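You operate a simulated robot arm through the tools that you are given. There is no shell and no other tool. Be economical: measure what you need, move in short steps, check, and stop when the job is done.

You run a simulated two-armed robot. Do the job below in one go: nothing can be reset, and whatever is moved stays where it is left.

JOB
Turn the purple, grey, teal and brown knobs on the loom till each dial shows 6.
Fine: the white sign tells what a click does.

It is judged by the outcome, as a careful person would: the job done as asked, and still so three seconds after it is handed in. It fails if anything else is knocked over, pushed out of place, dropped, spilled or broken.

ROBOT AND FRAMES
Two 7-joint arms with fingered hands on one trunk, on a base that drives. Base frame: it is fixed to the floor where the robot stands at the start and does not move with it; the origin is under the middle of the robot, x ahead of it, y to its left, z up. Readings come in mm, degrees, newtons and seconds.
The left shoulder is at the start at [25, 170, 1323], the right one opposite. With the tool pointing down near the work surface each hand reaches from about 260 to 740 mm from the robot's upright axis, wherever it stands, measured 20 degrees to its own side. Places, roughly: brown knob [600, 0, 1000]; grey knob [600, 200, 1000]; left blue knob [600, 700, 900]; purple knob [600, 200, 1000]; right blue knob [600, 0, 900]; teal knob [600, 100, 1000]; white lever [500, 0, 1000]. Payload 4 kg a hand.
The tool frame of a hand sits at the grasp point between the pads (the TCP): z along the fingers, y along the line on which they close. The tips reach 26 mm beyond it. Largest opening 132 mm; the body of the gripper starts 73 mm behind the TCP. The gripper is a hand of 4 fingers: y runs from the thumb to the fingers, the wrist lies at [0, 0, -224] in the tool frame, and closing takes about 1.5 s.
Orientation is told as [roll, pitch, yaw] about the base's x, y, z axes, in that order, counted from this pose: with the fingers straight down and closing along the base's y, the tool's x points along the base's -x, its y along +y and its z along -z.

CONTROLS
- The arms move only by the tool step_arm. It takes "left_increments", "right_increments" or both (then of equal length, played together; a hand with none holds still); each is text: rows parted by semicolons, each of 6 numbers parted by spaces: the shift along the tool's x, y, z in mm, then the turn, a rotation vector about the tool's x, y, z in degrees. In form: x y z ax ay az; .... A call has 1 to 12 rows; each row shifts and turns the commanded pose from where the row before left it, along the tool's axes as they then stand. "left_fingers" and "right_fingers" are, for a hand that has rows, the opening, from 0 (shut) to 1 (fully open), set as the call begins (left out, the last holds). Rows are played at 5 a second. More than 50 mm and 8.6 degrees between two rows, or a gripper value outside its range, and nothing of the call is played. A pose out of reach is approached as far as the arm can. The call stops where the force on the tool passes 40 N (or 10 N more than at its start, if that is more) or the arm is blocked; 0.2 s more then pass. Each finger travels about 45 mm/s and halts on what it meets, pressing with about 24 N; the grip force reading is that of the motor and also rises with nothing between the fingers. The clock runs only during rows and for 0.2 s after the last one: add rows that do not move to give the fingers time. The reply holds the time, the measured pose of the TCP, the force on the tool along the base axes, the opening and the grip force, in the units named above and with some noise, with the torque about the TCP (base axes, N m) and any sound that the robot's microphone picked up, and new pictures: "views" is both (left out), scene, wrist or none (wrist: the cameras of the hands that moved).
- Cameras (640 x 400 px; columns grow to the right, rows downward): "scene" is now at [99.2, 26, 1490.1]; the picture's right is [0.33, -0.95, -0.00], its down [-0.61, -0.21, -0.76] and it looks along [0.72, 0.25, -0.64] (base axes); focal length 272 px, centre (320, 200). "left" rides on the left gripper at [-68, 2, -97] in its tool frame; the picture's right is [-0.03, -1.00, 0.00], its down [0.82, -0.02, -0.58] and it looks along [0.58, -0.01, 0.82] (tool axes); focal length 270 px, centre (320, 200). "right" rides on the right gripper at [68, 2, -97] in its tool frame; the picture's right is [-0.03, 1.00, 0.00], its down [-0.82, -0.02, -0.58] and it looks along [-0.58, -0.01, 0.82] (tool axes); focal length 270 px, centre (320, 200). There is no depth. A picture from a camera that has moved, and an enlarged one, comes with that camera's place and axes in the base frame and with its lens.
- slide_trunk(by): slides the trunk up (or, below 0, down) by that many mm; the arms and the scene camera ride with it, the base frame stays. It gives what a move gives, with no picture.
- roll_base(legs): drives the robot by 1 to 6 legs, each [ahead, turn to the left] in mm and degrees, along the robot's own axes; the way and the turn of a leg run together, so that a leg with both is an arc; at most 1500 mm and 180 degrees a leg. The arms and the cameras ride along, it lands a little off, and it stops where it bumps. It gives what a move gives, and a new picture of the scene camera.
- grasp_type(shape, hand): the hand has 4 fingers and takes this shape, open, in about a second: jaw (thumb against the fingers, like two jaws); tri (thumb and two fingers); tip (a fingertip pinch); poke (one finger out to press); point (the index stretched); flat (the hand flat); cup (the hand cupped); fist (a fist). The gripper value then closes the fingers along that shape, each until it touches; the sizes above hold for jaw. It gives what a move gives, with no picture.
- head_to(pan, tilt): turns the head with the scene camera to pan (to the left, within 86 degrees either way) and tilt (down, from -29 to 69), counted from straight ahead of the robot. It gives what a move gives, and a new picture of the scene camera.
- close_up(camera, box): a new picture of the part [left, top, right, bottom] of that camera's present view, enlarged. No time passes.
- job_done(): hands the job in; it is judged then, once.

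Work in short steps. Places have to be worked out from the pictures, the camera data and where the tool is seen: move nearer, look again, correct. Check each grasp and each placing, and mend what went wrong. You have 120 turns and 260 pictures in all, those below and enlarged ones among them. Open the grippers and draw the arms clear of the work before you hand the job in, unless the task says otherwise; then end with one line.

The tools are called after "Request:" by a JSON object that holds its "op" and its "data". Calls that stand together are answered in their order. step_arm: Moves the arms, as the interface text tells. Its arguments: {"type":"object","properties":{"left_increments":{"type":"string"},"left_fingers":{"type":"number"},"right_increments":{"type":"string"},"right_fingers":{"type":"number"},"views":{"type":"string","enum":["both","scene","wrist","none"]}},"required":[]} The other tools are called the same way: slide_trunk (by) slides the trunk up or down; grasp_type (shape, hand) gives the hand a shape; roll_base (legs) drives the base; head_to (pan, tilt) turns the head that bears the scene camera; close_up (camera, box) takes an enlarged picture of a part of a camera's view; job_done () hands the job in.

At the start:

```text
time_s: 0.0
left_eef_pos: [445.3, 300.1, 1297.8]
left_orientation: [0.0, 0.0, -0.3]
left_ft_force: [0.9, -0.2, 0.0]
left_ft_torque: [0.03, 0.0, -0.02]
left_grip_width: 132.0
left_grasp_force: 0.0
left_shape: jaw
right_eef_pos: [535.7, -80.5, 1272.7]
right_orientation: [0.0, 0.1, -0.4]
right_ft_force: [-0.4, -0.3, 0.4]
right_ft_torque: [0.01, -0.02, 0.01]
right_grip_width: 132.0
right_grasp_force: 0.1
right_shape: jaw
trunk travel left (down, up): [-550.0, 205.0]
robot x, y, heading: [-0.2, 0.7, -0.3]
head pan, tilt: [19.1, 40.1]
```

scene: 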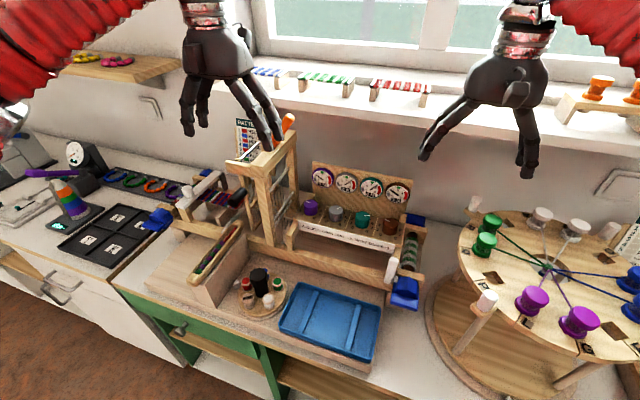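
right: 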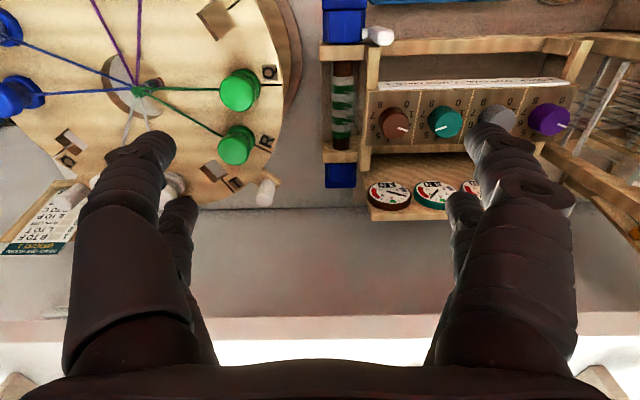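
left: 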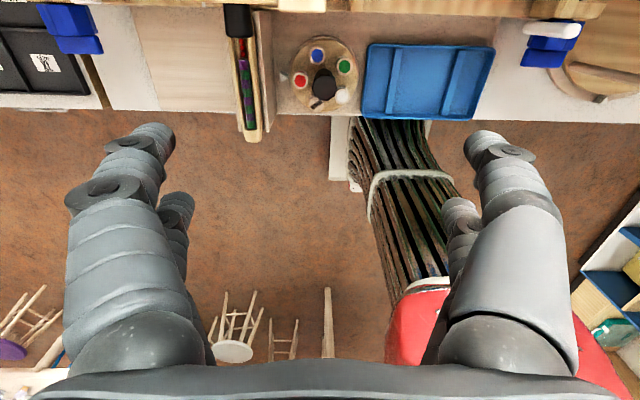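

The knobs sit in a row under four dials. I read the sign and dials first with enlarged pictures.

Request:
{"op": "close_up", "data": {"camera": "scene", "box": [290, 155, 430, 260]}}

Request:
{"op": "close_up", "data": {"camera": "right", "box": [350, 60, 590, 210]}}

```text
3.81 times, centred on (360, 208) of scene
camera zoom: at [99.2, 26.0, 1490.1], right [0.33, -0.95, 0.0], down [-0.61, -0.21, -0.76], along [0.72, 0.25, -0.64], focal length 1037 px, centre (168, 171)
```

zoom: 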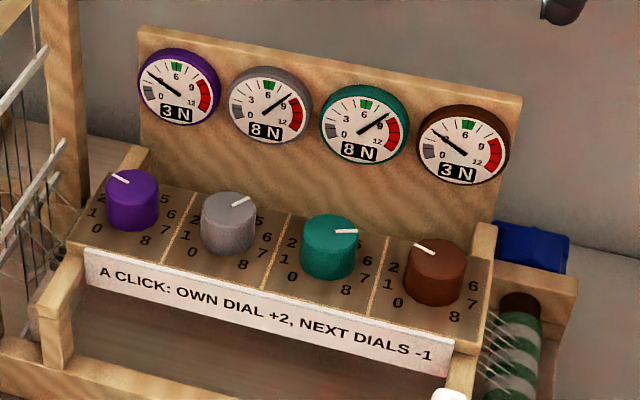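

```text
2.67 times, centred on (470, 135) of right
camera zoom: at [467.4, -78.0, 1370.2], right [0.03, 1.0, 0.0], down [0.82, -0.03, 0.58], along [0.58, -0.02, -0.82], focal length 721 px, centre (-80, 373)
```

zoom: 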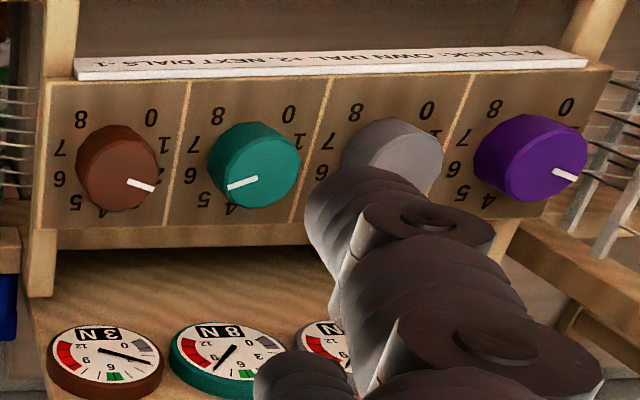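

The dials read purple 3, grey 8, teal 8 and brown 3. One click adds 2 to its own dial and takes 1 off each neighbour, so the net clicks needed are purple +1, grey -1, teal -1 and brown +1. Triangulating puts the knob tops at about x 592, z 1028, with y about 220, 153, 86 and 18. I'll move the left hand aside and bring the right hand above brown, yawed 45 degrees.

Request:
{"op": "step_arm", "data": {"left_increments": "0 40 0 0 0 0;0 40 0 0 0 0;0 40 0 0 0 0;0 0 0 0 0 0;0 0 0 0 0 0;0 0 0 0 0 0;0 0 0 0 0 0;0 0 0 0 0 0;0 0 0 0 0 0", "right_increments": "-19 33 30 0 0 0;-19 33 30 0 0 0;-18 32 30 0 0 0;0 0 0 0 0 -7.5;0 0 0 0 0 -7.5;0 0 0 0 0 -7.5;0 0 0 0 0 -7.5;0 0 0 0 0 -7.5;0 0 0 0 0 -7.5", "right_fingers": 0.5}}

```text
time_s: 2.0
left_eef_pos: [449.4, 420.1, 1300.1]
left_orientation: [0.0, 0.0, -0.3]
left_ft_force: [0.7, -0.1, -0.1]
left_ft_torque: [0.0, 0.0, -0.01]
left_grip_width: 131.8
left_grasp_force: 0.1
left_shape: jaw
right_eef_pos: [592.4, 17.6, 1183.2]
right_orientation: [0.0, 0.0, 44.8]
right_ft_force: [0.8, -0.3, 0.0]
right_ft_torque: [0.01, -0.01, -0.01]
right_grip_width: 66.4
right_grasp_force: 0.0
right_shape: jaw
trunk travel left (down, up): [-550.0, 205.0]
robot x, y, heading: [0.4, -3.2, 0.3]
head pan, tilt: [19.1, 40.1]
camera scene: at [99.1, 26.1, 1490.1], right [0.33, -0.95, 0.0], down [-0.61, -0.21, -0.76], along [0.72, 0.25, -0.64], focal length 272 px, centre (320, 200)
camera right: at [542.5, -29.1, 1280.4], right [-0.69, 0.73, 0.0], down [0.59, 0.56, 0.58], along [0.42, 0.4, -0.82], focal length 270 px, centre (320, 200)
camera left: at [516.2, 422.4, 1398.1], right [0.02, -1.0, 0.0], down [-0.82, -0.02, 0.58], along [-0.58, -0.01, -0.82], focal length 270 px, centre (320, 200)
```

scene: 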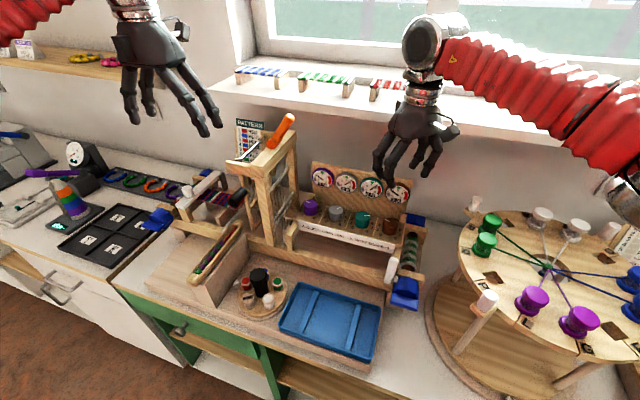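
right: 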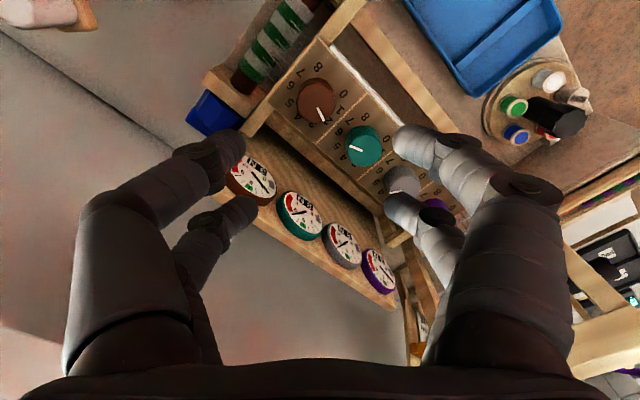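
left: 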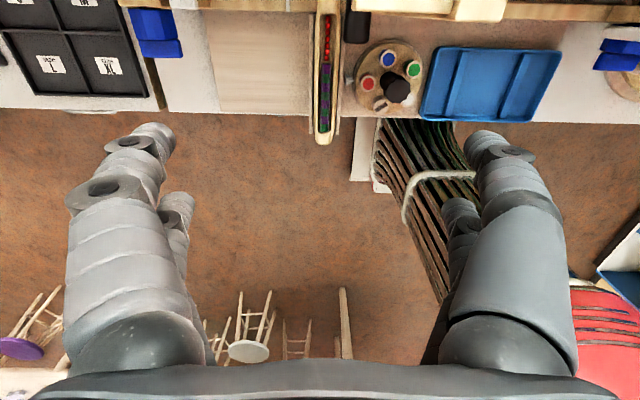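

The jaw has two fingers on each side, a bit broad for this gap. I try the tip shape and look at it.

Request:
{"op": "grasp_type", "data": {"shape": "tip", "hand": "right"}}

Request:
{"op": "step_arm", "data": {"right_increments": "0 0 0 0 0 -5;0 0 0 0 0 -5;0 0 0 0 0 -5;0 0 0 0 0 0;0 0 0 0 0 0", "right_fingers": 0.5}}

```text
time_s: 2.9
left_eef_pos: [447.6, 422.2, 1298.8]
left_orientation: [0.0, -0.1, -0.2]
left_ft_force: [0.5, -0.3, 1.2]
left_ft_torque: [-0.01, 0.0, 0.01]
left_grip_width: 132.0
left_grasp_force: 0.0
left_shape: jaw
right_eef_pos: [592.7, 17.1, 1183.3]
right_orientation: [-0.1, -0.1, 44.6]
right_ft_force: [1.0, 1.0, 0.1]
right_ft_torque: [0.01, -0.02, 0.01]
right_grip_width: 131.8
right_grasp_force: 0.0
right_shape: tip
trunk travel left (down, up): [-550.0, 205.0]
robot x, y, heading: [-1.2, 0.3, 0.1]
head pan, tilt: [19.1, 40.1]
```

```text
time_s: 4.1
left_eef_pos: [448.1, 421.1, 1300.3]
left_orientation: [0.0, 0.1, -0.3]
left_ft_force: [0.2, 0.9, 0.7]
left_ft_torque: [0.02, -0.02, -0.01]
left_grip_width: 131.8
left_grasp_force: 0.1
left_shape: jaw
right_eef_pos: [592.5, 16.6, 1182.9]
right_orientation: [0.1, 0.0, 59.8]
right_ft_force: [-0.1, -0.3, 0.0]
right_ft_torque: [0.02, 0.01, -0.02]
right_grip_width: 66.4
right_grasp_force: 0.0
right_shape: tip
trunk travel left (down, up): [-550.0, 205.0]
robot x, y, heading: [4.2, -3.2, 0.2]
head pan, tilt: [19.1, 40.1]
camera scene: at [99.1, 26.1, 1490.1], right [0.33, -0.95, 0.0], down [-0.61, -0.21, -0.76], along [0.72, 0.25, -0.64], focal length 272 px, centre (320, 200)
camera right: at [556.0, -41.1, 1280.6], right [-0.85, 0.53, 0.0], down [0.43, 0.69, 0.58], along [0.3, 0.49, -0.82], focal length 270 px, centre (320, 200)
```

scene: 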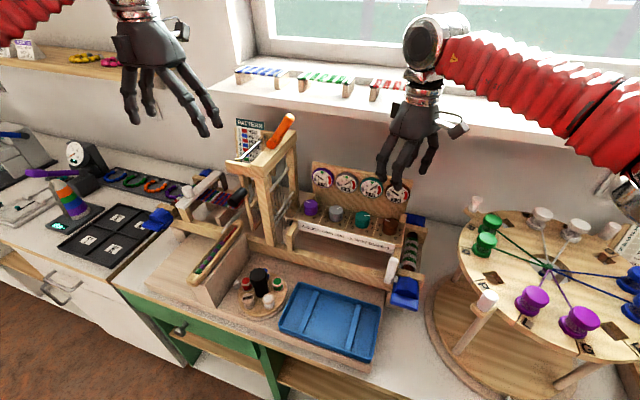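
right: 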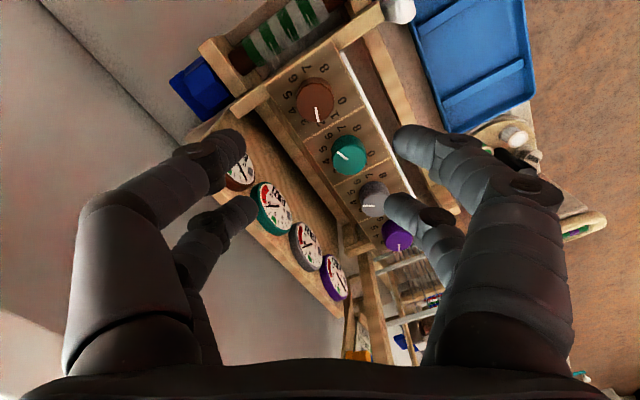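

Tip behaves about the same as jaw. I turn on to yaw 90, so the fingers close along x clear of the neighbouring knobs, lean 10 degrees with the panel, and look.

Request:
{"op": "step_arm", "data": {"right_increments": "0 0 0 0 0 -7.5;0 0 0 0 0 -7.5;0 0 0 0 0 -7.5;0 0 0 0 0 -7.5;0 0 0 5 0 0;0 0 0 5 0 0;0 0 30 0 0 0;0 0 20 0 0 0"}}

Request:
{"op": "close_up", "data": {"camera": "scene", "box": [290, 130, 450, 260]}}

Request:
{"op": "close_up", "data": {"camera": "right", "box": [200, 60, 440, 210]}}

```text
time_s: 5.9
left_eef_pos: [447.9, 420.8, 1301.0]
left_orientation: [0.0, 0.0, -0.3]
left_ft_force: [0.4, 0.2, -0.2]
left_ft_torque: [0.0, 0.04, -0.03]
left_grip_width: 132.1
left_grasp_force: 0.2
left_shape: jaw
right_eef_pos: [600.2, 16.5, 1133.0]
right_orientation: [-9.9, 0.0, 89.6]
right_ft_force: [-0.2, 0.6, 0.3]
right_ft_torque: [-0.01, 0.02, 0.0]
right_grip_width: 66.6
right_grasp_force: 0.0
right_shape: tip
trunk travel left (down, up): [-550.0, 205.0]
robot x, y, heading: [-2.9, 2.6, 0.0]
head pan, tilt: [19.1, 40.1]
camera scene: at [99.0, 26.0, 1490.1], right [0.33, -0.95, 0.0], down [-0.61, -0.21, -0.76], along [0.72, 0.25, -0.64], focal length 272 px, centre (320, 200)
camera right: at [580.3, -52.3, 1228.0], right [-0.98, 0.03, -0.17], down [-0.07, 0.82, 0.57], along [0.16, 0.58, -0.8], focal length 270 px, centre (320, 200)
```

scene: 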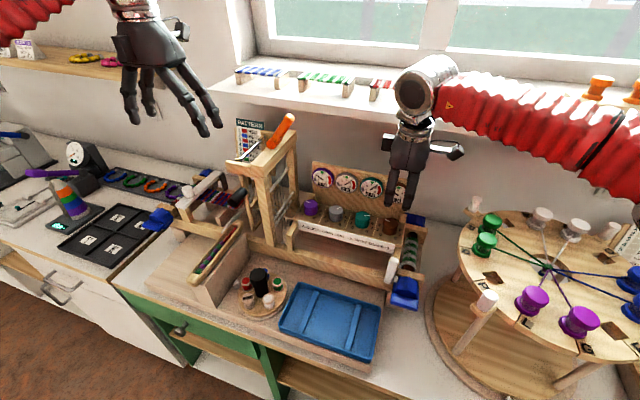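
right: 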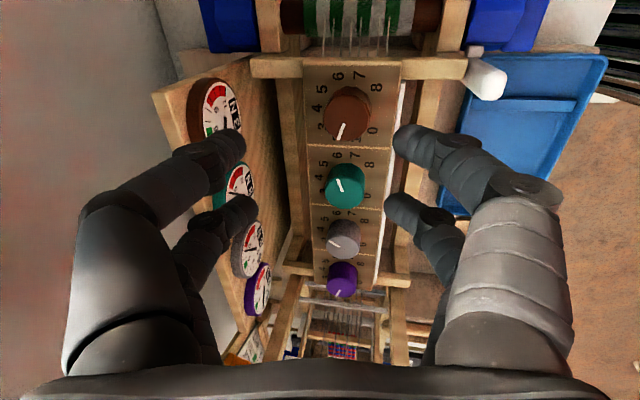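

```text
3.08 times, centred on (370, 195) of scene
camera zoom: at [99.0, 26.0, 1490.1], right [0.33, -0.95, 0.0], down [-0.61, -0.21, -0.76], along [0.72, 0.25, -0.64], focal length 838 px, centre (166, 215)
```

zoom: 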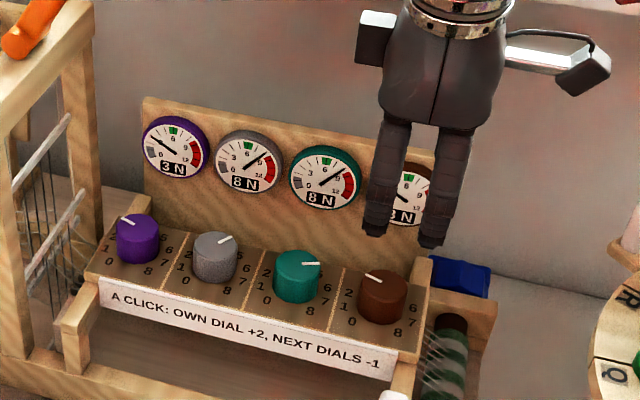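

```text
2.67 times, centred on (320, 135) of right
camera zoom: at [580.3, -52.3, 1228.0], right [-0.98, 0.03, -0.17], down [-0.07, 0.82, 0.57], along [0.16, 0.58, -0.8], focal length 721 px, centre (320, 373)
```

zoom: 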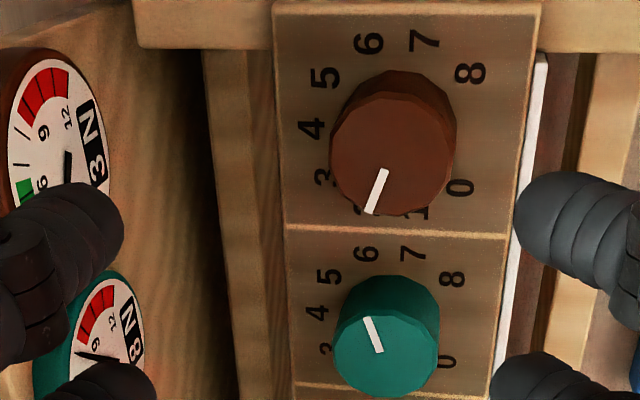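

Now I have a clear view: brown is at 2, clicks are about 35° apart, and brown's cap centre is at about (599, 18, 1020). I correct sideways, pre-turn +17° so the sweep is symmetric, and come down partway.

Request:
{"op": "step_arm", "data": {"right_increments": "-2 20 0 0 0 0;0 0 30 0 0 0;0 0 25 0 0 0;0 0 0 0 0 -8;0 0 0 0 0 -8;0 0 0 0 0 0"}}

Request:
{"op": "close_up", "data": {"camera": "scene", "box": [290, 130, 450, 260]}}

```text
time_s: 7.3
left_eef_pos: [448.7, 422.0, 1300.0]
left_orientation: [0.0, 0.0, -0.3]
left_ft_force: [0.1, 0.1, 0.2]
left_ft_torque: [0.03, -0.01, 0.0]
left_grip_width: 131.8
left_grasp_force: 0.1
left_shape: jaw
right_eef_pos: [590.0, 18.7, 1076.5]
right_orientation: [-9.5, 2.7, 105.4]
right_ft_force: [0.3, -0.8, -0.1]
right_ft_torque: [-0.01, 0.02, 0.02]
right_grip_width: 66.2
right_grasp_force: 0.1
right_shape: tip
trunk travel left (down, up): [-550.0, 205.0]
robot x, y, heading: [0.5, -1.7, -0.3]
head pan, tilt: [19.1, 40.1]
camera scene: at [99.0, 26.0, 1490.1], right [0.33, -0.95, 0.0], down [-0.61, -0.21, -0.76], along [0.72, 0.25, -0.64], focal length 272 px, centre (320, 200)
camera right: at [588.8, -47.6, 1174.7], right [-0.95, -0.25, -0.17], down [-0.3, 0.79, 0.53], along [0.0, 0.56, -0.83], focal length 270 px, centre (320, 200)
```

scene: 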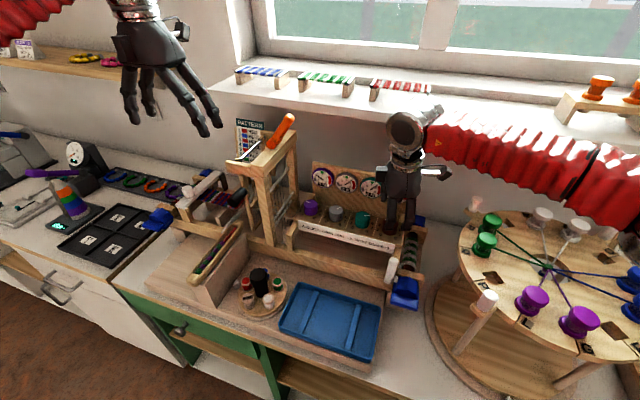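
right: 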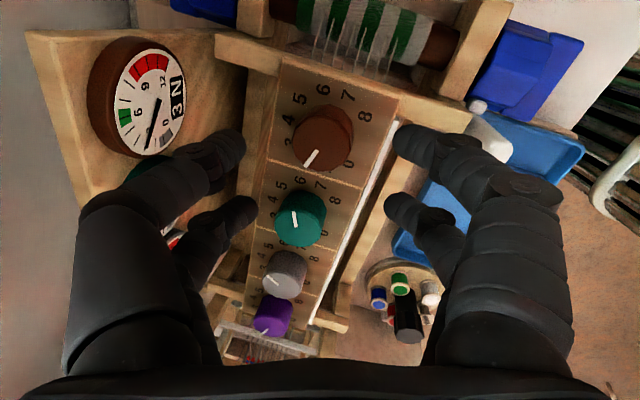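

```text
3.08 times, centred on (370, 195) of scene
camera zoom: at [99.0, 26.0, 1490.1], right [0.33, -0.95, 0.0], down [-0.61, -0.21, -0.76], along [0.72, 0.25, -0.64], focal length 838 px, centre (166, 215)
```

zoom: 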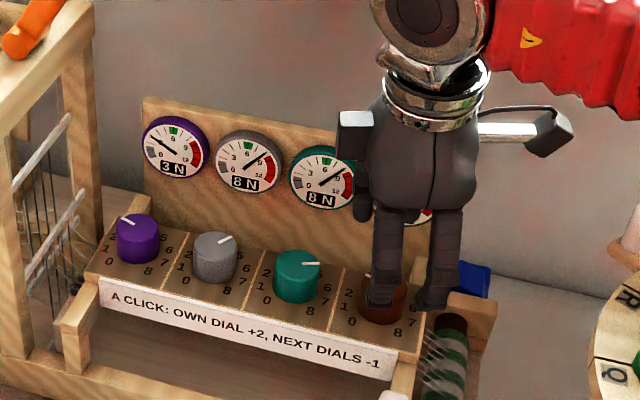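

The fingers are about 40 mm apart within each pair. I close partway in the air to see how the tip shape behaves.

Request:
{"op": "step_arm", "data": {"right_increments": "0 0 0 0 0 0;0 0 0 0 0 0;0 0 0 0 0 0;0 0 0 0 0 0;0 0 0 0 0 0", "right_fingers": 0.25}}

Request:
{"op": "close_up", "data": {"camera": "scene", "box": [330, 130, 450, 260]}}

```text
time_s: 8.5
left_eef_pos: [447.6, 420.7, 1300.9]
left_orientation: [0.0, 0.0, -0.3]
left_ft_force: [0.6, 0.0, -0.3]
left_ft_torque: [-0.01, 0.02, -0.01]
left_grip_width: 131.9
left_grasp_force: 0.0
left_shape: jaw
right_eef_pos: [589.2, 18.4, 1075.3]
right_orientation: [-9.6, 2.7, 105.4]
right_ft_force: [-0.7, 0.1, -0.6]
right_ft_torque: [0.01, 0.01, -0.02]
right_grip_width: 33.4
right_grasp_force: 0.0
right_shape: tip
trunk travel left (down, up): [-550.0, 205.0]
robot x, y, heading: [1.5, -0.1, -0.1]
head pan, tilt: [19.1, 40.1]
camera scene: at [99.1, 26.0, 1490.1], right [0.33, -0.95, 0.0], down [-0.61, -0.21, -0.76], along [0.72, 0.25, -0.64], focal length 272 px, centre (320, 200)
camera right: at [588.8, -47.7, 1174.6], right [-0.95, -0.24, -0.17], down [-0.3, 0.79, 0.53], along [0.0, 0.56, -0.83], focal length 270 px, centre (320, 200)
```

scene: 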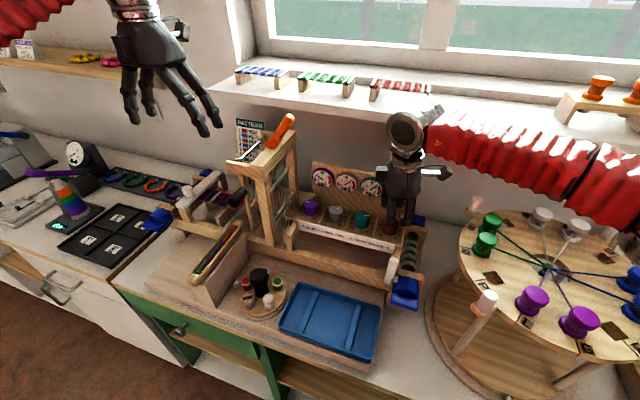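
right: 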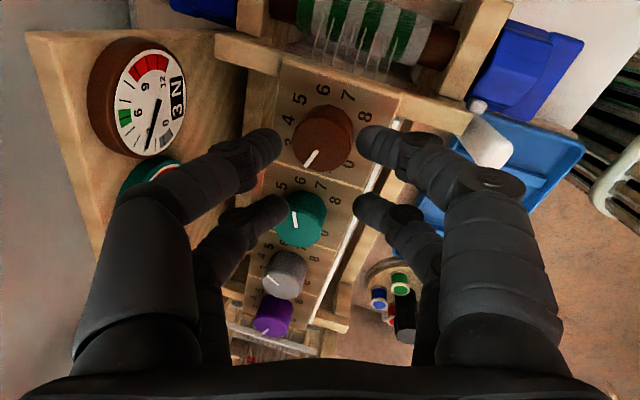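

```text
3.08 times, centred on (390, 195) of scene
camera zoom: at [99.1, 26.0, 1490.1], right [0.33, -0.95, 0.0], down [-0.61, -0.21, -0.76], along [0.72, 0.25, -0.64], focal length 838 px, centre (105, 215)
```

zoom: 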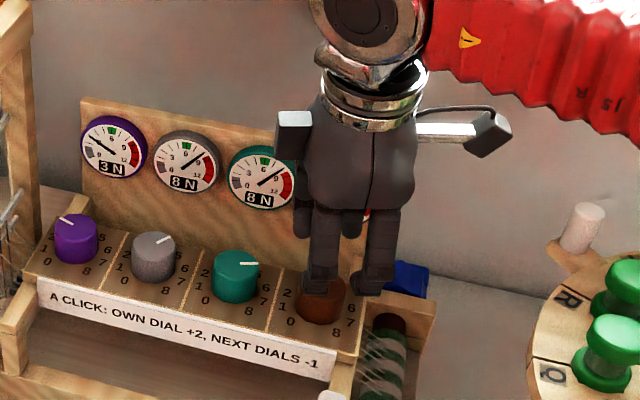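

I need the height of the end bar next to brown before I lower the hand, so I zoom in on it.

Request:
{"op": "close_up", "data": {"camera": "right", "box": [200, 20, 440, 170]}}

Request:
{"op": "close_up", "data": {"camera": "scene", "box": [355, 190, 435, 260]}}

```text
2.67 times, centred on (320, 95) of right
camera zoom: at [588.8, -47.7, 1174.6], right [-0.95, -0.24, -0.17], down [-0.3, 0.79, 0.53], along [0.0, 0.56, -0.83], focal length 721 px, centre (320, 480)
```

zoom: 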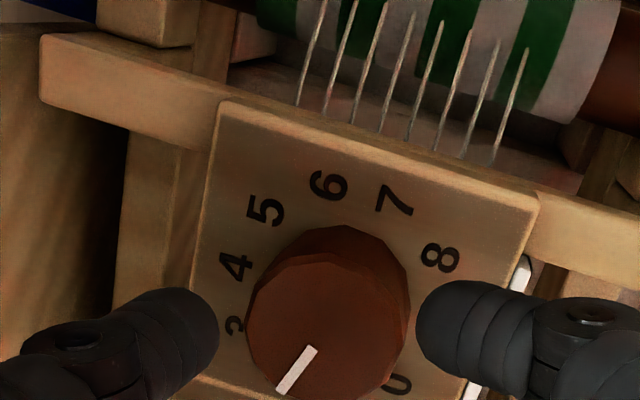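

```text
5.71 times, centred on (395, 225) of scene
camera zoom: at [99.1, 26.0, 1490.1], right [0.33, -0.95, 0.0], down [-0.61, -0.21, -0.76], along [0.72, 0.25, -0.64], focal length 1555 px, centre (-109, 57)
```

zoom: 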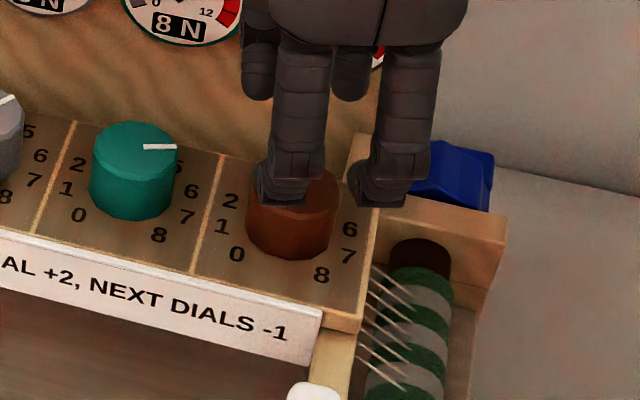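

The panel lies over the bar and the bar is lower, so nothing stands in the way. I reopen, come down 50 mm along the tool axis onto brown, and close.

Request:
{"op": "step_arm", "data": {"right_increments": "0 0 0 0 0 0;0 0 0 0 0 0;0 0 0 0 0 0;0 0 0 0 0 0;1 0 15 0 0 0;0 0 15 0 0 0;0 0 12 0 0 0;0 0 8 0 0 0", "right_fingers": 0.5}}

Request:
{"op": "close_up", "data": {"camera": "scene", "box": [340, 180, 440, 260]}}

```text
time_s: 10.3
left_eef_pos: [448.8, 420.7, 1300.8]
left_orientation: [-0.1, 0.1, -0.4]
left_ft_force: [0.0, 0.5, 0.2]
left_ft_torque: [0.01, -0.02, 0.02]
left_grip_width: 131.9
left_grasp_force: 0.0
left_shape: jaw
right_eef_pos: [600.9, 17.8, 1028.7]
right_orientation: [-9.5, 2.7, 105.3]
right_ft_force: [0.5, 0.4, -0.3]
right_ft_torque: [0.03, -0.01, -0.01]
right_grip_width: 65.8
right_grasp_force: 0.0
right_shape: tip
trunk travel left (down, up): [-550.0, 205.0]
robot x, y, heading: [-2.0, -1.0, -0.0]
head pan, tilt: [19.1, 40.1]
camera scene: at [99.3, 26.2, 1490.1], right [0.33, -0.95, 0.0], down [-0.61, -0.21, -0.76], along [0.72, 0.25, -0.64], focal length 272 px, centre (320, 200)
camera right: at [599.3, -48.5, 1127.1], right [-0.95, -0.25, -0.17], down [-0.3, 0.79, 0.53], along [0.0, 0.56, -0.83], focal length 270 px, centre (320, 200)
```

scene: 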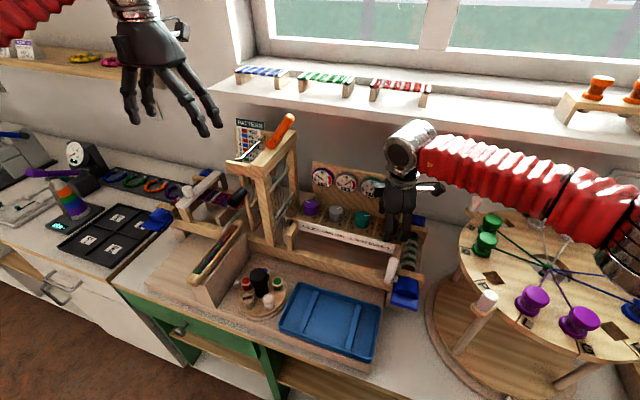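
right: 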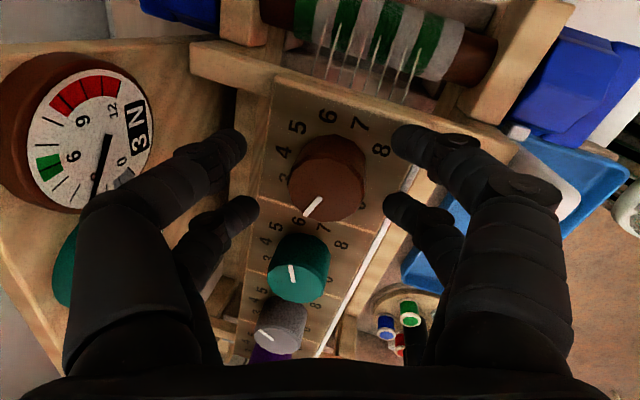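

```text
5.00 times, centred on (390, 220) of scene
camera zoom: at [99.3, 26.2, 1490.1], right [0.33, -0.95, 0.0], down [-0.61, -0.21, -0.76], along [0.72, 0.25, -0.64], focal length 1361 px, centre (-30, 100)
```

zoom: 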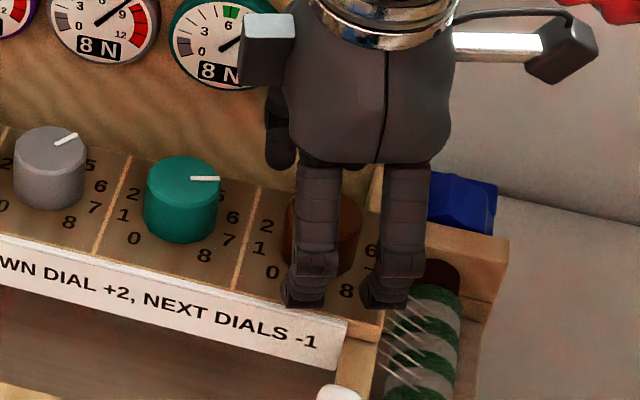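

The cap looks lower than I thought, about z 1011, so the tips overlap the knob by only about 8 mm. I go 7 mm deeper, shift 2 mm, and close.

Request:
{"op": "step_arm", "data": {"right_increments": "0 2 4 0 0 0;0 0 3 0 0 0", "views": "none"}}

Request:
{"op": "step_arm", "data": {"right_increments": "0 0 0 0 0 0;0 0 0 0 0 0;0 0 0 0 0 0;0 0 0 0 0 0;0 0 0 0 0 0;0 0 0 0 0 0", "right_fingers": 0}}

```text
time_s: 10.9
left_eef_pos: [445.0, 421.0, 1302.9]
left_orientation: [0.1, -0.2, -0.4]
left_ft_force: [0.1, 0.0, -0.3]
left_ft_torque: [-0.01, 0.02, -0.02]
left_grip_width: 131.8
left_grasp_force: 0.1
left_shape: jaw
right_eef_pos: [598.7, 17.5, 1023.6]
right_orientation: [-9.9, 2.8, 105.4]
right_ft_force: [-3.0, -6.4, 23.9]
right_ft_torque: [-0.08, 1.05, 0.21]
right_grip_width: 65.0
right_grasp_force: 0.1
right_shape: tip
trunk travel left (down, up): [-550.0, 205.0]
robot x, y, heading: [2.7, 1.9, -0.2]
head pan, tilt: [19.1, 40.1]
```

```text
time_s: 12.3
left_eef_pos: [448.2, 420.8, 1301.1]
left_orientation: [-0.1, 0.0, -0.3]
left_ft_force: [0.3, 0.0, -0.4]
left_ft_torque: [-0.01, 0.0, -0.02]
left_grip_width: 131.8
left_grasp_force: 0.0
left_shape: jaw
right_eef_pos: [601.1, 18.2, 1020.1]
right_orientation: [-9.7, 2.7, 105.4]
right_ft_force: [10.5, 1.7, 13.8]
right_ft_torque: [0.35, -0.12, 0.06]
right_grip_width: 2.9
right_grasp_force: 23.8
right_shape: tip
trunk travel left (down, up): [-550.0, 205.0]
robot x, y, heading: [0.9, 1.3, -0.3]
head pan, tilt: [19.1, 40.1]
camera scene: at [99.2, 26.0, 1490.1], right [0.33, -0.95, 0.0], down [-0.61, -0.21, -0.76], along [0.72, 0.25, -0.64], focal length 272 px, centre (320, 200)
camera right: at [599.4, -48.1, 1119.2], right [-0.95, -0.24, -0.17], down [-0.3, 0.79, 0.53], along [0.0, 0.56, -0.83], focal length 270 px, centre (320, 200)
```

scene: 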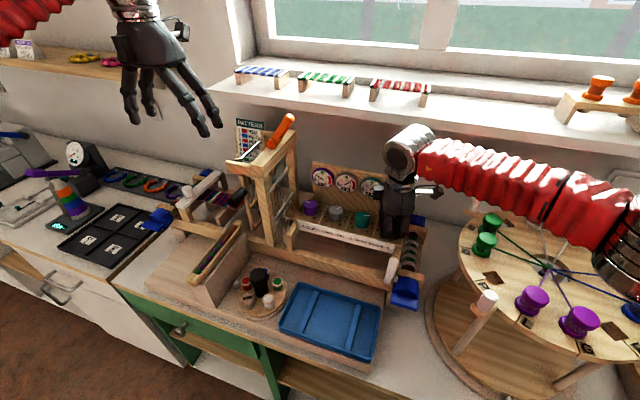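
right: 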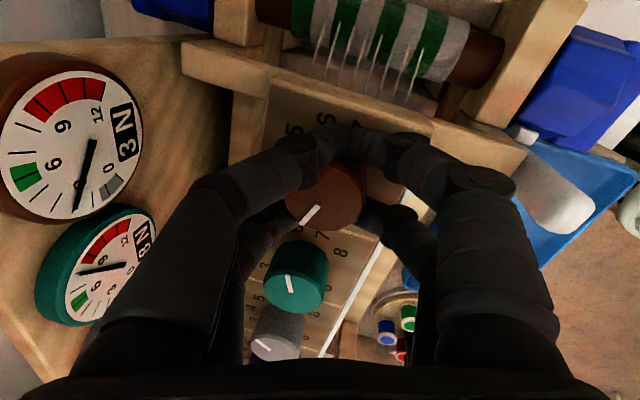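

The near pair slipped past the knob's -y side, so the knob centre is nearer y 22. The tips also just touched the panel. I open, rise 4 mm, shift +y by 5 mm and close again.

Request:
{"op": "step_arm", "data": {"right_increments": "0 0 0 0 0 0;0 0 0 0 0 0;0 0 0 0 0 0;0 0 0 0 0 0;0 0 0 0 0 0;0 0 0 0 0 0;0 0 -4 0 0 0;-5 0 0 0 0 0", "views": "none", "right_fingers": 0.5}}

Request:
{"op": "step_arm", "data": {"right_increments": "0 0 0 0 0 0;0 0 0 0 0 0;0 0 0 0 0 0;0 0 0 0 0 0;0 0 0 0 0 0;0 0 0 0 0 0", "right_fingers": 0}}

```text
time_s: 14.1
left_eef_pos: [446.7, 421.0, 1301.3]
left_orientation: [0.0, -0.1, -0.2]
left_ft_force: [-0.1, -0.2, -0.1]
left_ft_torque: [0.02, -0.01, -0.02]
left_grip_width: 131.9
left_grasp_force: 0.0
left_shape: jaw
right_eef_pos: [599.1, 21.5, 1024.2]
right_orientation: [-9.6, 2.7, 105.2]
right_ft_force: [2.5, -2.4, 12.1]
right_ft_torque: [-0.04, 0.25, 0.07]
right_grip_width: 62.2
right_grasp_force: 0.1
right_shape: tip
trunk travel left (down, up): [-550.0, 205.0]
robot x, y, heading: [-2.3, 0.1, -0.2]
head pan, tilt: [19.1, 40.1]
```

```text
time_s: 15.5
left_eef_pos: [449.4, 422.1, 1299.8]
left_orientation: [0.0, 0.0, -0.3]
left_ft_force: [0.1, 0.1, 0.3]
left_ft_torque: [0.01, 0.04, 0.04]
left_grip_width: 131.7
left_grasp_force: 0.1
left_shape: jaw
right_eef_pos: [599.7, 23.8, 1024.3]
right_orientation: [-9.6, 2.7, 105.4]
right_ft_force: [11.1, 7.9, 3.5]
right_ft_torque: [0.17, -0.17, 0.07]
right_grip_width: 11.8
right_grasp_force: 24.3
right_shape: tip
trunk travel left (down, up): [-550.0, 205.0]
robot x, y, heading: [2.3, 4.2, 0.1]
head pan, tilt: [19.1, 40.1]
camera scene: at [100.5, 27.1, 1490.0], right [0.33, -0.95, 0.0], down [-0.61, -0.21, -0.76], along [0.72, 0.25, -0.65], focal length 272 px, centre (320, 200)
camera right: at [598.6, -43.0, 1121.6], right [-0.95, -0.25, -0.17], down [-0.3, 0.79, 0.53], along [0.0, 0.56, -0.83], focal length 270 px, centre (320, 200)
```

scene: 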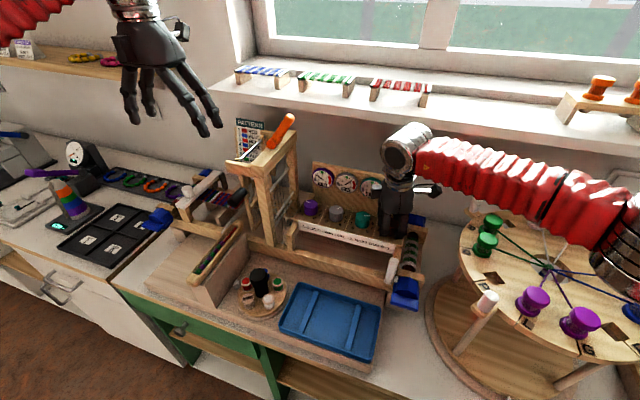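
right: 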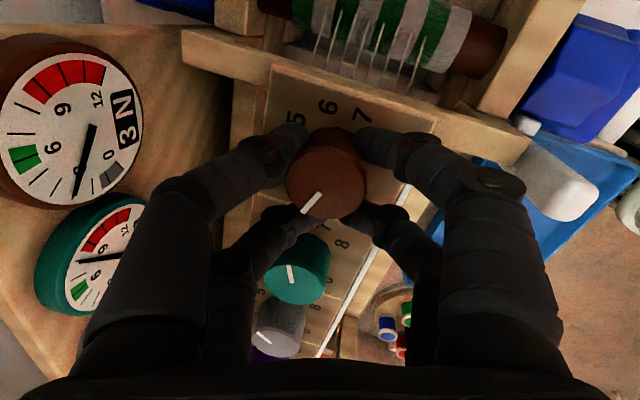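

All four fingers now hold the knob. I turn clockwise by about 35° for one click up and listen.

Request:
{"op": "step_arm", "data": {"right_increments": "0 0 0 0 0 7;0 0 0 0 0 7;0 0 0 0 0 7;0 0 0 0 0 7;0 0 0 0 0 7"}}

Request:
{"op": "close_up", "data": {"camera": "scene", "box": [290, 150, 450, 260]}}

```text
time_s: 16.7
left_eef_pos: [450.3, 420.3, 1299.5]
left_orientation: [-0.1, 0.1, -0.3]
left_ft_force: [0.2, 0.3, -0.2]
left_ft_torque: [0.01, -0.01, -0.04]
left_grip_width: 131.7
left_grasp_force: 0.0
left_shape: jaw
right_eef_pos: [599.2, 22.2, 1023.3]
right_orientation: [-9.5, -3.1, 70.6]
right_ft_force: [19.6, -2.9, 6.0]
right_ft_torque: [-0.63, -0.05, 0.08]
right_grip_width: 10.6
right_grasp_force: 24.1
right_shape: tip
trunk travel left (down, up): [-550.0, 205.0]
robot x, y, heading: [0.7, 1.9, -0.0]
head pan, tilt: [19.1, 40.1]
camera scene: at [101.8, 25.8, 1489.9], right [0.33, -0.95, 0.0], down [-0.61, -0.21, -0.76], along [0.72, 0.25, -0.65], focal length 272 px, centre (320, 200)
camera right: at [558.3, -42.7, 1115.0], right [-0.92, 0.36, -0.16], down [0.19, 0.76, 0.62], along [0.35, 0.54, -0.77], focal length 270 px, centre (320, 200)
```

scene: 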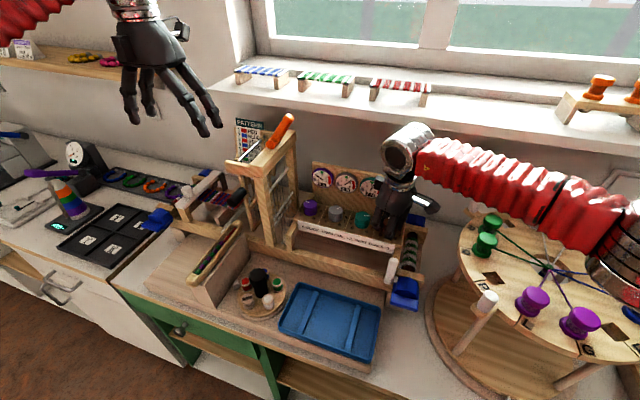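
right: 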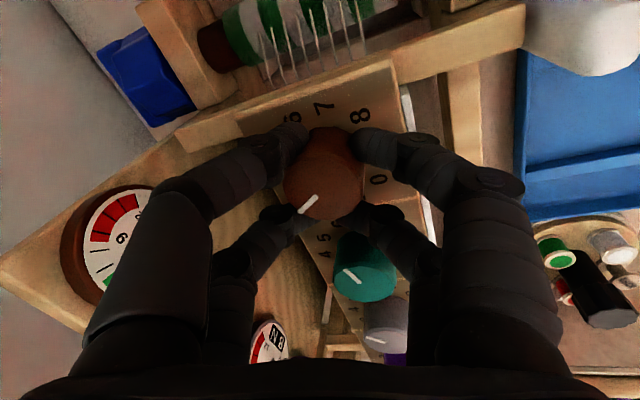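

```text
3.64 times, centred on (370, 205) of scene
camera zoom: at [101.8, 25.8, 1489.9], right [0.33, -0.95, 0.0], down [-0.61, -0.21, -0.76], along [0.72, 0.25, -0.65], focal length 990 px, centre (138, 182)
```

zoom: 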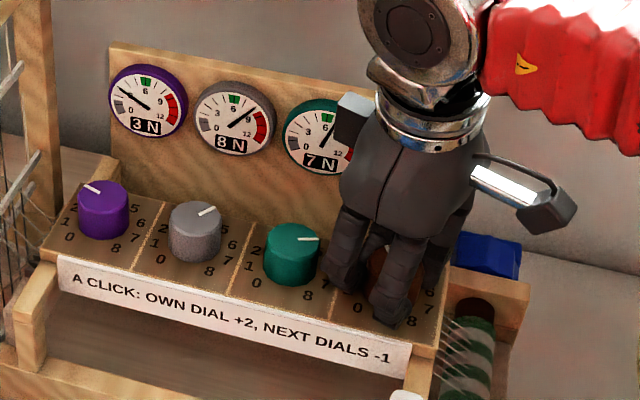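

The teal dial dropped to 7, so brown clicked once. I release, rise, and move 66.5 mm along +y to teal, then look.

Request:
{"op": "step_arm", "data": {"right_increments": "0 0 0 0 0 0;0 0 0 0 0 0;0 0 0 0 0 0;0 0 0 0 0 0;0 0 0 0 0 0;0 0 0 0 0 0;0 0 0 0 0 0;0 0 -20 0 0 0;0 0 -25 0 0 0;-31.4 11 0 0 0 0;-31.4 11 0 0 0 0;0 0 0 0 0 0", "right_fingers": 0.5}}

Request:
{"op": "close_up", "data": {"camera": "scene", "box": [290, 150, 450, 260]}}

Request:
{"op": "close_up", "data": {"camera": "right", "box": [60, 50, 460, 300]}}

```text
time_s: 19.3
left_eef_pos: [448.6, 420.6, 1299.2]
left_orientation: [0.0, 0.1, -0.3]
left_ft_force: [-0.2, -0.5, -0.3]
left_ft_torque: [0.01, 0.02, 0.01]
left_grip_width: 131.9
left_grasp_force: 0.1
left_shape: jaw
right_eef_pos: [588.9, 88.4, 1068.5]
right_orientation: [-9.4, -3.2, 70.8]
right_ft_force: [-0.1, 0.6, 0.2]
right_ft_torque: [0.0, 0.03, 0.01]
right_grip_width: 65.4
right_grasp_force: 0.0
right_shape: tip
trunk travel left (down, up): [-550.0, 205.0]
robot x, y, heading: [-1.5, -2.5, -0.1]
head pan, tilt: [19.1, 40.1]
camera scene: at [99.5, 25.4, 1490.1], right [0.33, -0.95, 0.0], down [-0.61, -0.21, -0.76], along [0.72, 0.25, -0.64], focal length 272 px, centre (320, 200)
camera right: at [548.4, 24.5, 1159.8], right [-0.92, 0.36, -0.16], down [0.19, 0.76, 0.62], along [0.34, 0.54, -0.77], focal length 270 px, centre (320, 200)
```

scene: 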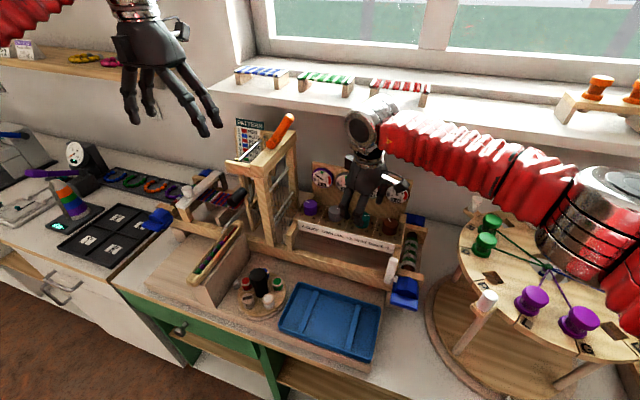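
right: 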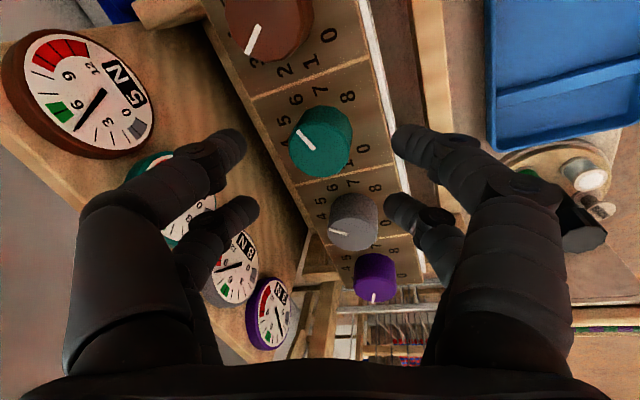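

```text
3.64 times, centred on (370, 205) of scene
camera zoom: at [99.5, 25.4, 1490.1], right [0.33, -0.95, 0.0], down [-0.61, -0.21, -0.76], along [0.72, 0.25, -0.64], focal length 990 px, centre (138, 182)
```

zoom: 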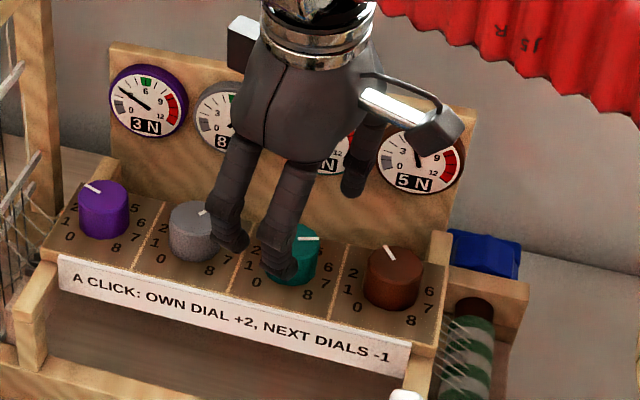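

```text
1.60 times, centred on (260, 175) of right
camera zoom: at [548.4, 24.5, 1159.8], right [-0.92, 0.36, -0.16], down [0.19, 0.76, 0.62], along [0.34, 0.54, -0.77], focal length 432 px, centre (416, 240)
```

zoom: 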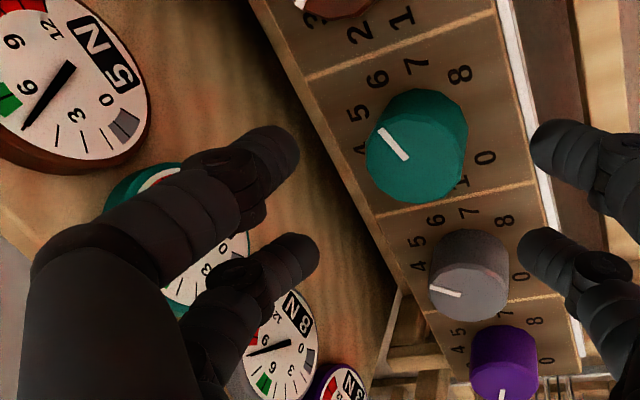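

Brown's dial is at 5 and its knob has moved one step, as expected. Teal's cap centre is at about y 90.5, so I shift slightly, descend and close.

Request:
{"op": "step_arm", "data": {"right_increments": "-2 0.5 20 0 0 0;0 0 15 0 0 0;0 0 8 0 0 0;0 0 1 0 0 0", "views": "wrist"}}

Request:
{"op": "step_arm", "data": {"right_increments": "0 0 0 0 0 0;0 0 0 0 0 0;0 0 0 0 0 0;0 0 0 0 0 0;0 0 0 0 0 0;0 0 0 0 0 0", "right_fingers": 0, "views": "wrist"}}

```text
time_s: 20.3
left_eef_pos: [448.4, 420.9, 1299.7]
left_orientation: [-0.1, 0.0, -0.2]
left_ft_force: [0.4, -0.2, 0.0]
left_ft_torque: [0.01, -0.03, -0.02]
left_grip_width: 132.0
left_grasp_force: 0.1
left_shape: jaw
right_eef_pos: [598.4, 89.9, 1025.1]
right_orientation: [-9.6, -3.2, 70.9]
right_ft_force: [-1.5, -2.8, 5.7]
right_ft_torque: [-0.11, 0.27, 0.08]
right_grip_width: 65.5
right_grasp_force: 0.0
right_shape: tip
trunk travel left (down, up): [-550.0, 205.0]
robot x, y, heading: [-0.6, -0.2, -0.1]
head pan, tilt: [19.1, 40.1]
camera right: at [556.1, 26.6, 1118.0], right [-0.92, 0.36, -0.16], down [0.19, 0.76, 0.62], along [0.34, 0.54, -0.77], focal length 270 px, centre (320, 200)
```

right: 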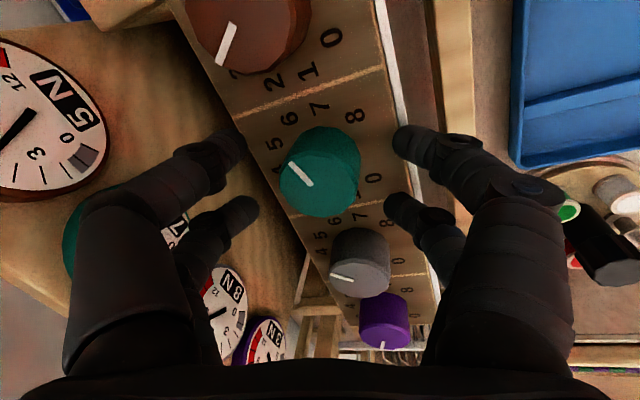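

```text
time_s: 21.7
left_eef_pos: [448.6, 422.2, 1299.2]
left_orientation: [0.0, 0.1, -0.2]
left_ft_force: [0.0, 0.0, 0.8]
left_ft_torque: [0.0, 0.01, 0.02]
left_grip_width: 131.8
left_grasp_force: 0.1
left_shape: jaw
right_eef_pos: [599.2, 91.3, 1024.3]
right_orientation: [-9.6, -3.3, 71.0]
right_ft_force: [14.2, 7.4, 4.0]
right_ft_torque: [-0.02, -0.22, 0.09]
right_grip_width: 10.6
right_grasp_force: 23.3
right_shape: tip
trunk travel left (down, up): [-550.0, 205.0]
robot x, y, heading: [-1.0, -0.6, 0.1]
head pan, tilt: [19.1, 40.1]
camera right: at [558.5, 27.9, 1117.1], right [-0.92, 0.36, -0.16], down [0.19, 0.76, 0.62], along [0.34, 0.54, -0.77], focal length 270 px, centre (320, 200)
```

right: 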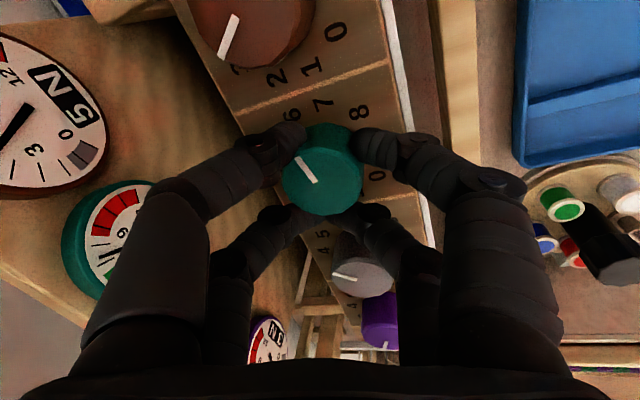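

The grip on teal is good. I turn counterclockwise by 35° for one click down.

Request:
{"op": "step_arm", "data": {"right_increments": "0 0 0 0 0 -7;0 0 0 0 0 -7;0 0 0 0 0 -7;0 0 0 0 0 -7;0 0 0 0 0 -7", "views": "wrist"}}

Request:
{"op": "close_up", "data": {"camera": "scene", "box": [290, 150, 450, 260]}}

```text
time_s: 22.9
left_eef_pos: [446.5, 422.2, 1298.9]
left_orientation: [-0.1, 0.0, -0.3]
left_ft_force: [1.0, 1.3, -0.1]
left_ft_torque: [0.02, 0.0, 0.0]
left_grip_width: 132.2
left_grasp_force: 0.0
left_shape: jaw
right_eef_pos: [595.3, 93.3, 1026.0]
right_orientation: [-9.5, 2.7, 105.7]
right_ft_force: [1.9, 13.1, 9.6]
right_ft_torque: [0.73, 0.08, 0.09]
right_grip_width: 9.0
right_grasp_force: 24.0
right_shape: tip
trunk travel left (down, up): [-550.0, 205.0]
robot x, y, heading: [-2.1, 2.0, -0.5]
head pan, tilt: [19.1, 40.1]
camera right: at [595.6, 27.3, 1123.7], right [-0.95, -0.25, -0.17], down [-0.3, 0.79, 0.53], along [0.0, 0.56, -0.83], focal length 270 px, centre (320, 200)
```

right: 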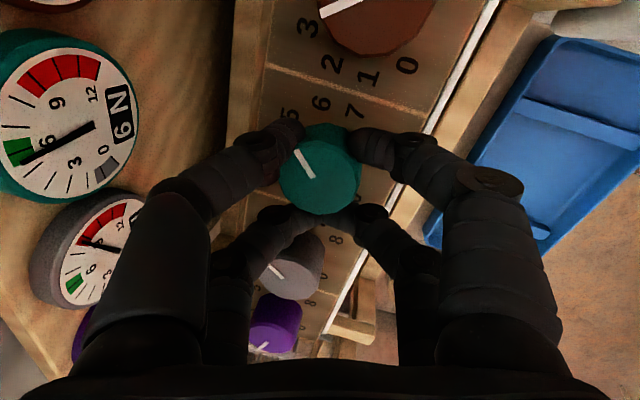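

```text
3.64 times, centred on (370, 205) of scene
camera zoom: at [98.4, 27.7, 1490.2], right [0.33, -0.94, 0.0], down [-0.61, -0.21, -0.76], along [0.72, 0.25, -0.64], focal length 990 px, centre (138, 182)
```

zoom: 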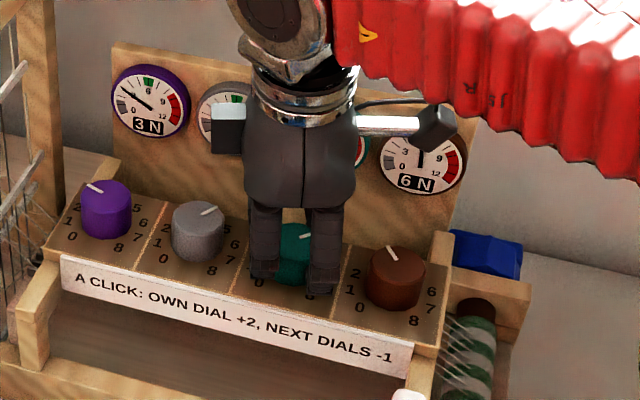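

Brown now shows 6. Teal reads 6 where I expected 5, possibly because the needle is still moving. I release, rise and look again.

Request:
{"op": "step_arm", "data": {"right_increments": "0 0 0 0 0 0;0 0 0 0 0 0;0 0 0 0 0 0;0 0 0 0 0 0;0 0 0 0 0 0;0 0 0 0 0 0;0 0 0 0 0 0;0 0 -20 0 0 0;0 0 -25 0 0 0;0 0 0 0 0 0", "right_fingers": 0.5, "views": "wrist"}}

Request:
{"op": "close_up", "data": {"camera": "right", "box": [0, 0, 480, 300]}}

Request:
{"op": "close_up", "data": {"camera": "scene", "box": [290, 150, 450, 260]}}

```text
time_s: 25.1
left_eef_pos: [448.0, 421.2, 1300.9]
left_orientation: [0.0, 0.1, -0.4]
left_ft_force: [0.1, 0.0, -0.6]
left_ft_torque: [0.01, -0.01, 0.02]
left_grip_width: 131.8
left_grasp_force: 0.2
left_shape: jaw
right_eef_pos: [589.2, 89.6, 1069.1]
right_orientation: [-9.5, 2.7, 105.5]
right_ft_force: [0.1, -0.1, -0.6]
right_ft_torque: [0.02, -0.01, 0.01]
right_grip_width: 65.3
right_grasp_force: 0.1
right_shape: tip
trunk travel left (down, up): [-550.0, 205.0]
robot x, y, heading: [-2.7, -1.2, 0.1]
head pan, tilt: [19.1, 40.1]
camera right: at [588.3, 24.6, 1168.5], right [-0.96, -0.25, -0.17], down [-0.3, 0.79, 0.53], along [0.0, 0.56, -0.83], focal length 270 px, centre (320, 200)
```

right: 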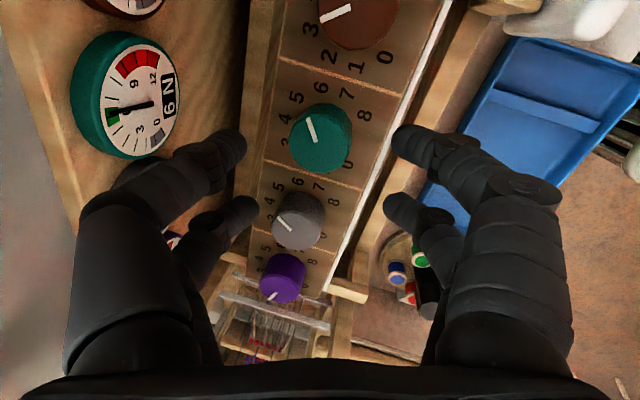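

```text
1.33 times, centred on (240, 150) of right
camera zoom: at [588.3, 24.6, 1168.5], right [-0.96, -0.25, -0.17], down [-0.3, 0.79, 0.53], along [0.0, 0.56, -0.83], focal length 360 px, centre (427, 267)
```

zoom: 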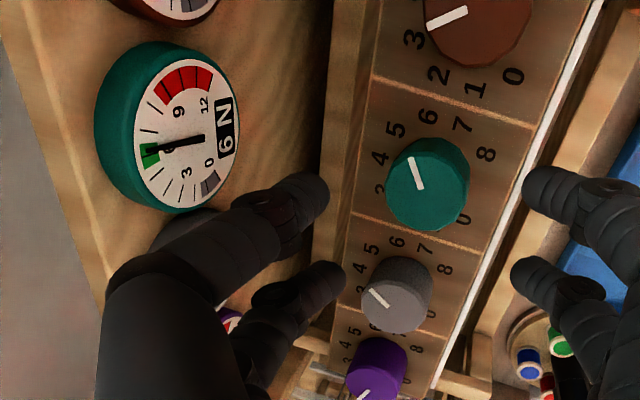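

```text
3.64 times, centred on (370, 205) of scene
camera zoom: at [99.5, 26.0, 1490.1], right [0.33, -0.95, 0.0], down [-0.61, -0.21, -0.76], along [0.72, 0.25, -0.64], focal length 990 px, centre (138, 182)
```

zoom: 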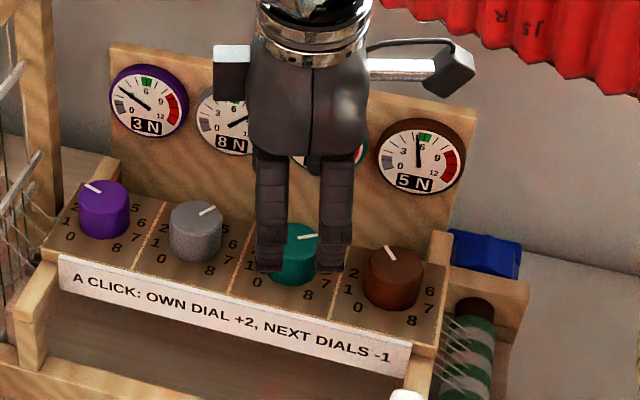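

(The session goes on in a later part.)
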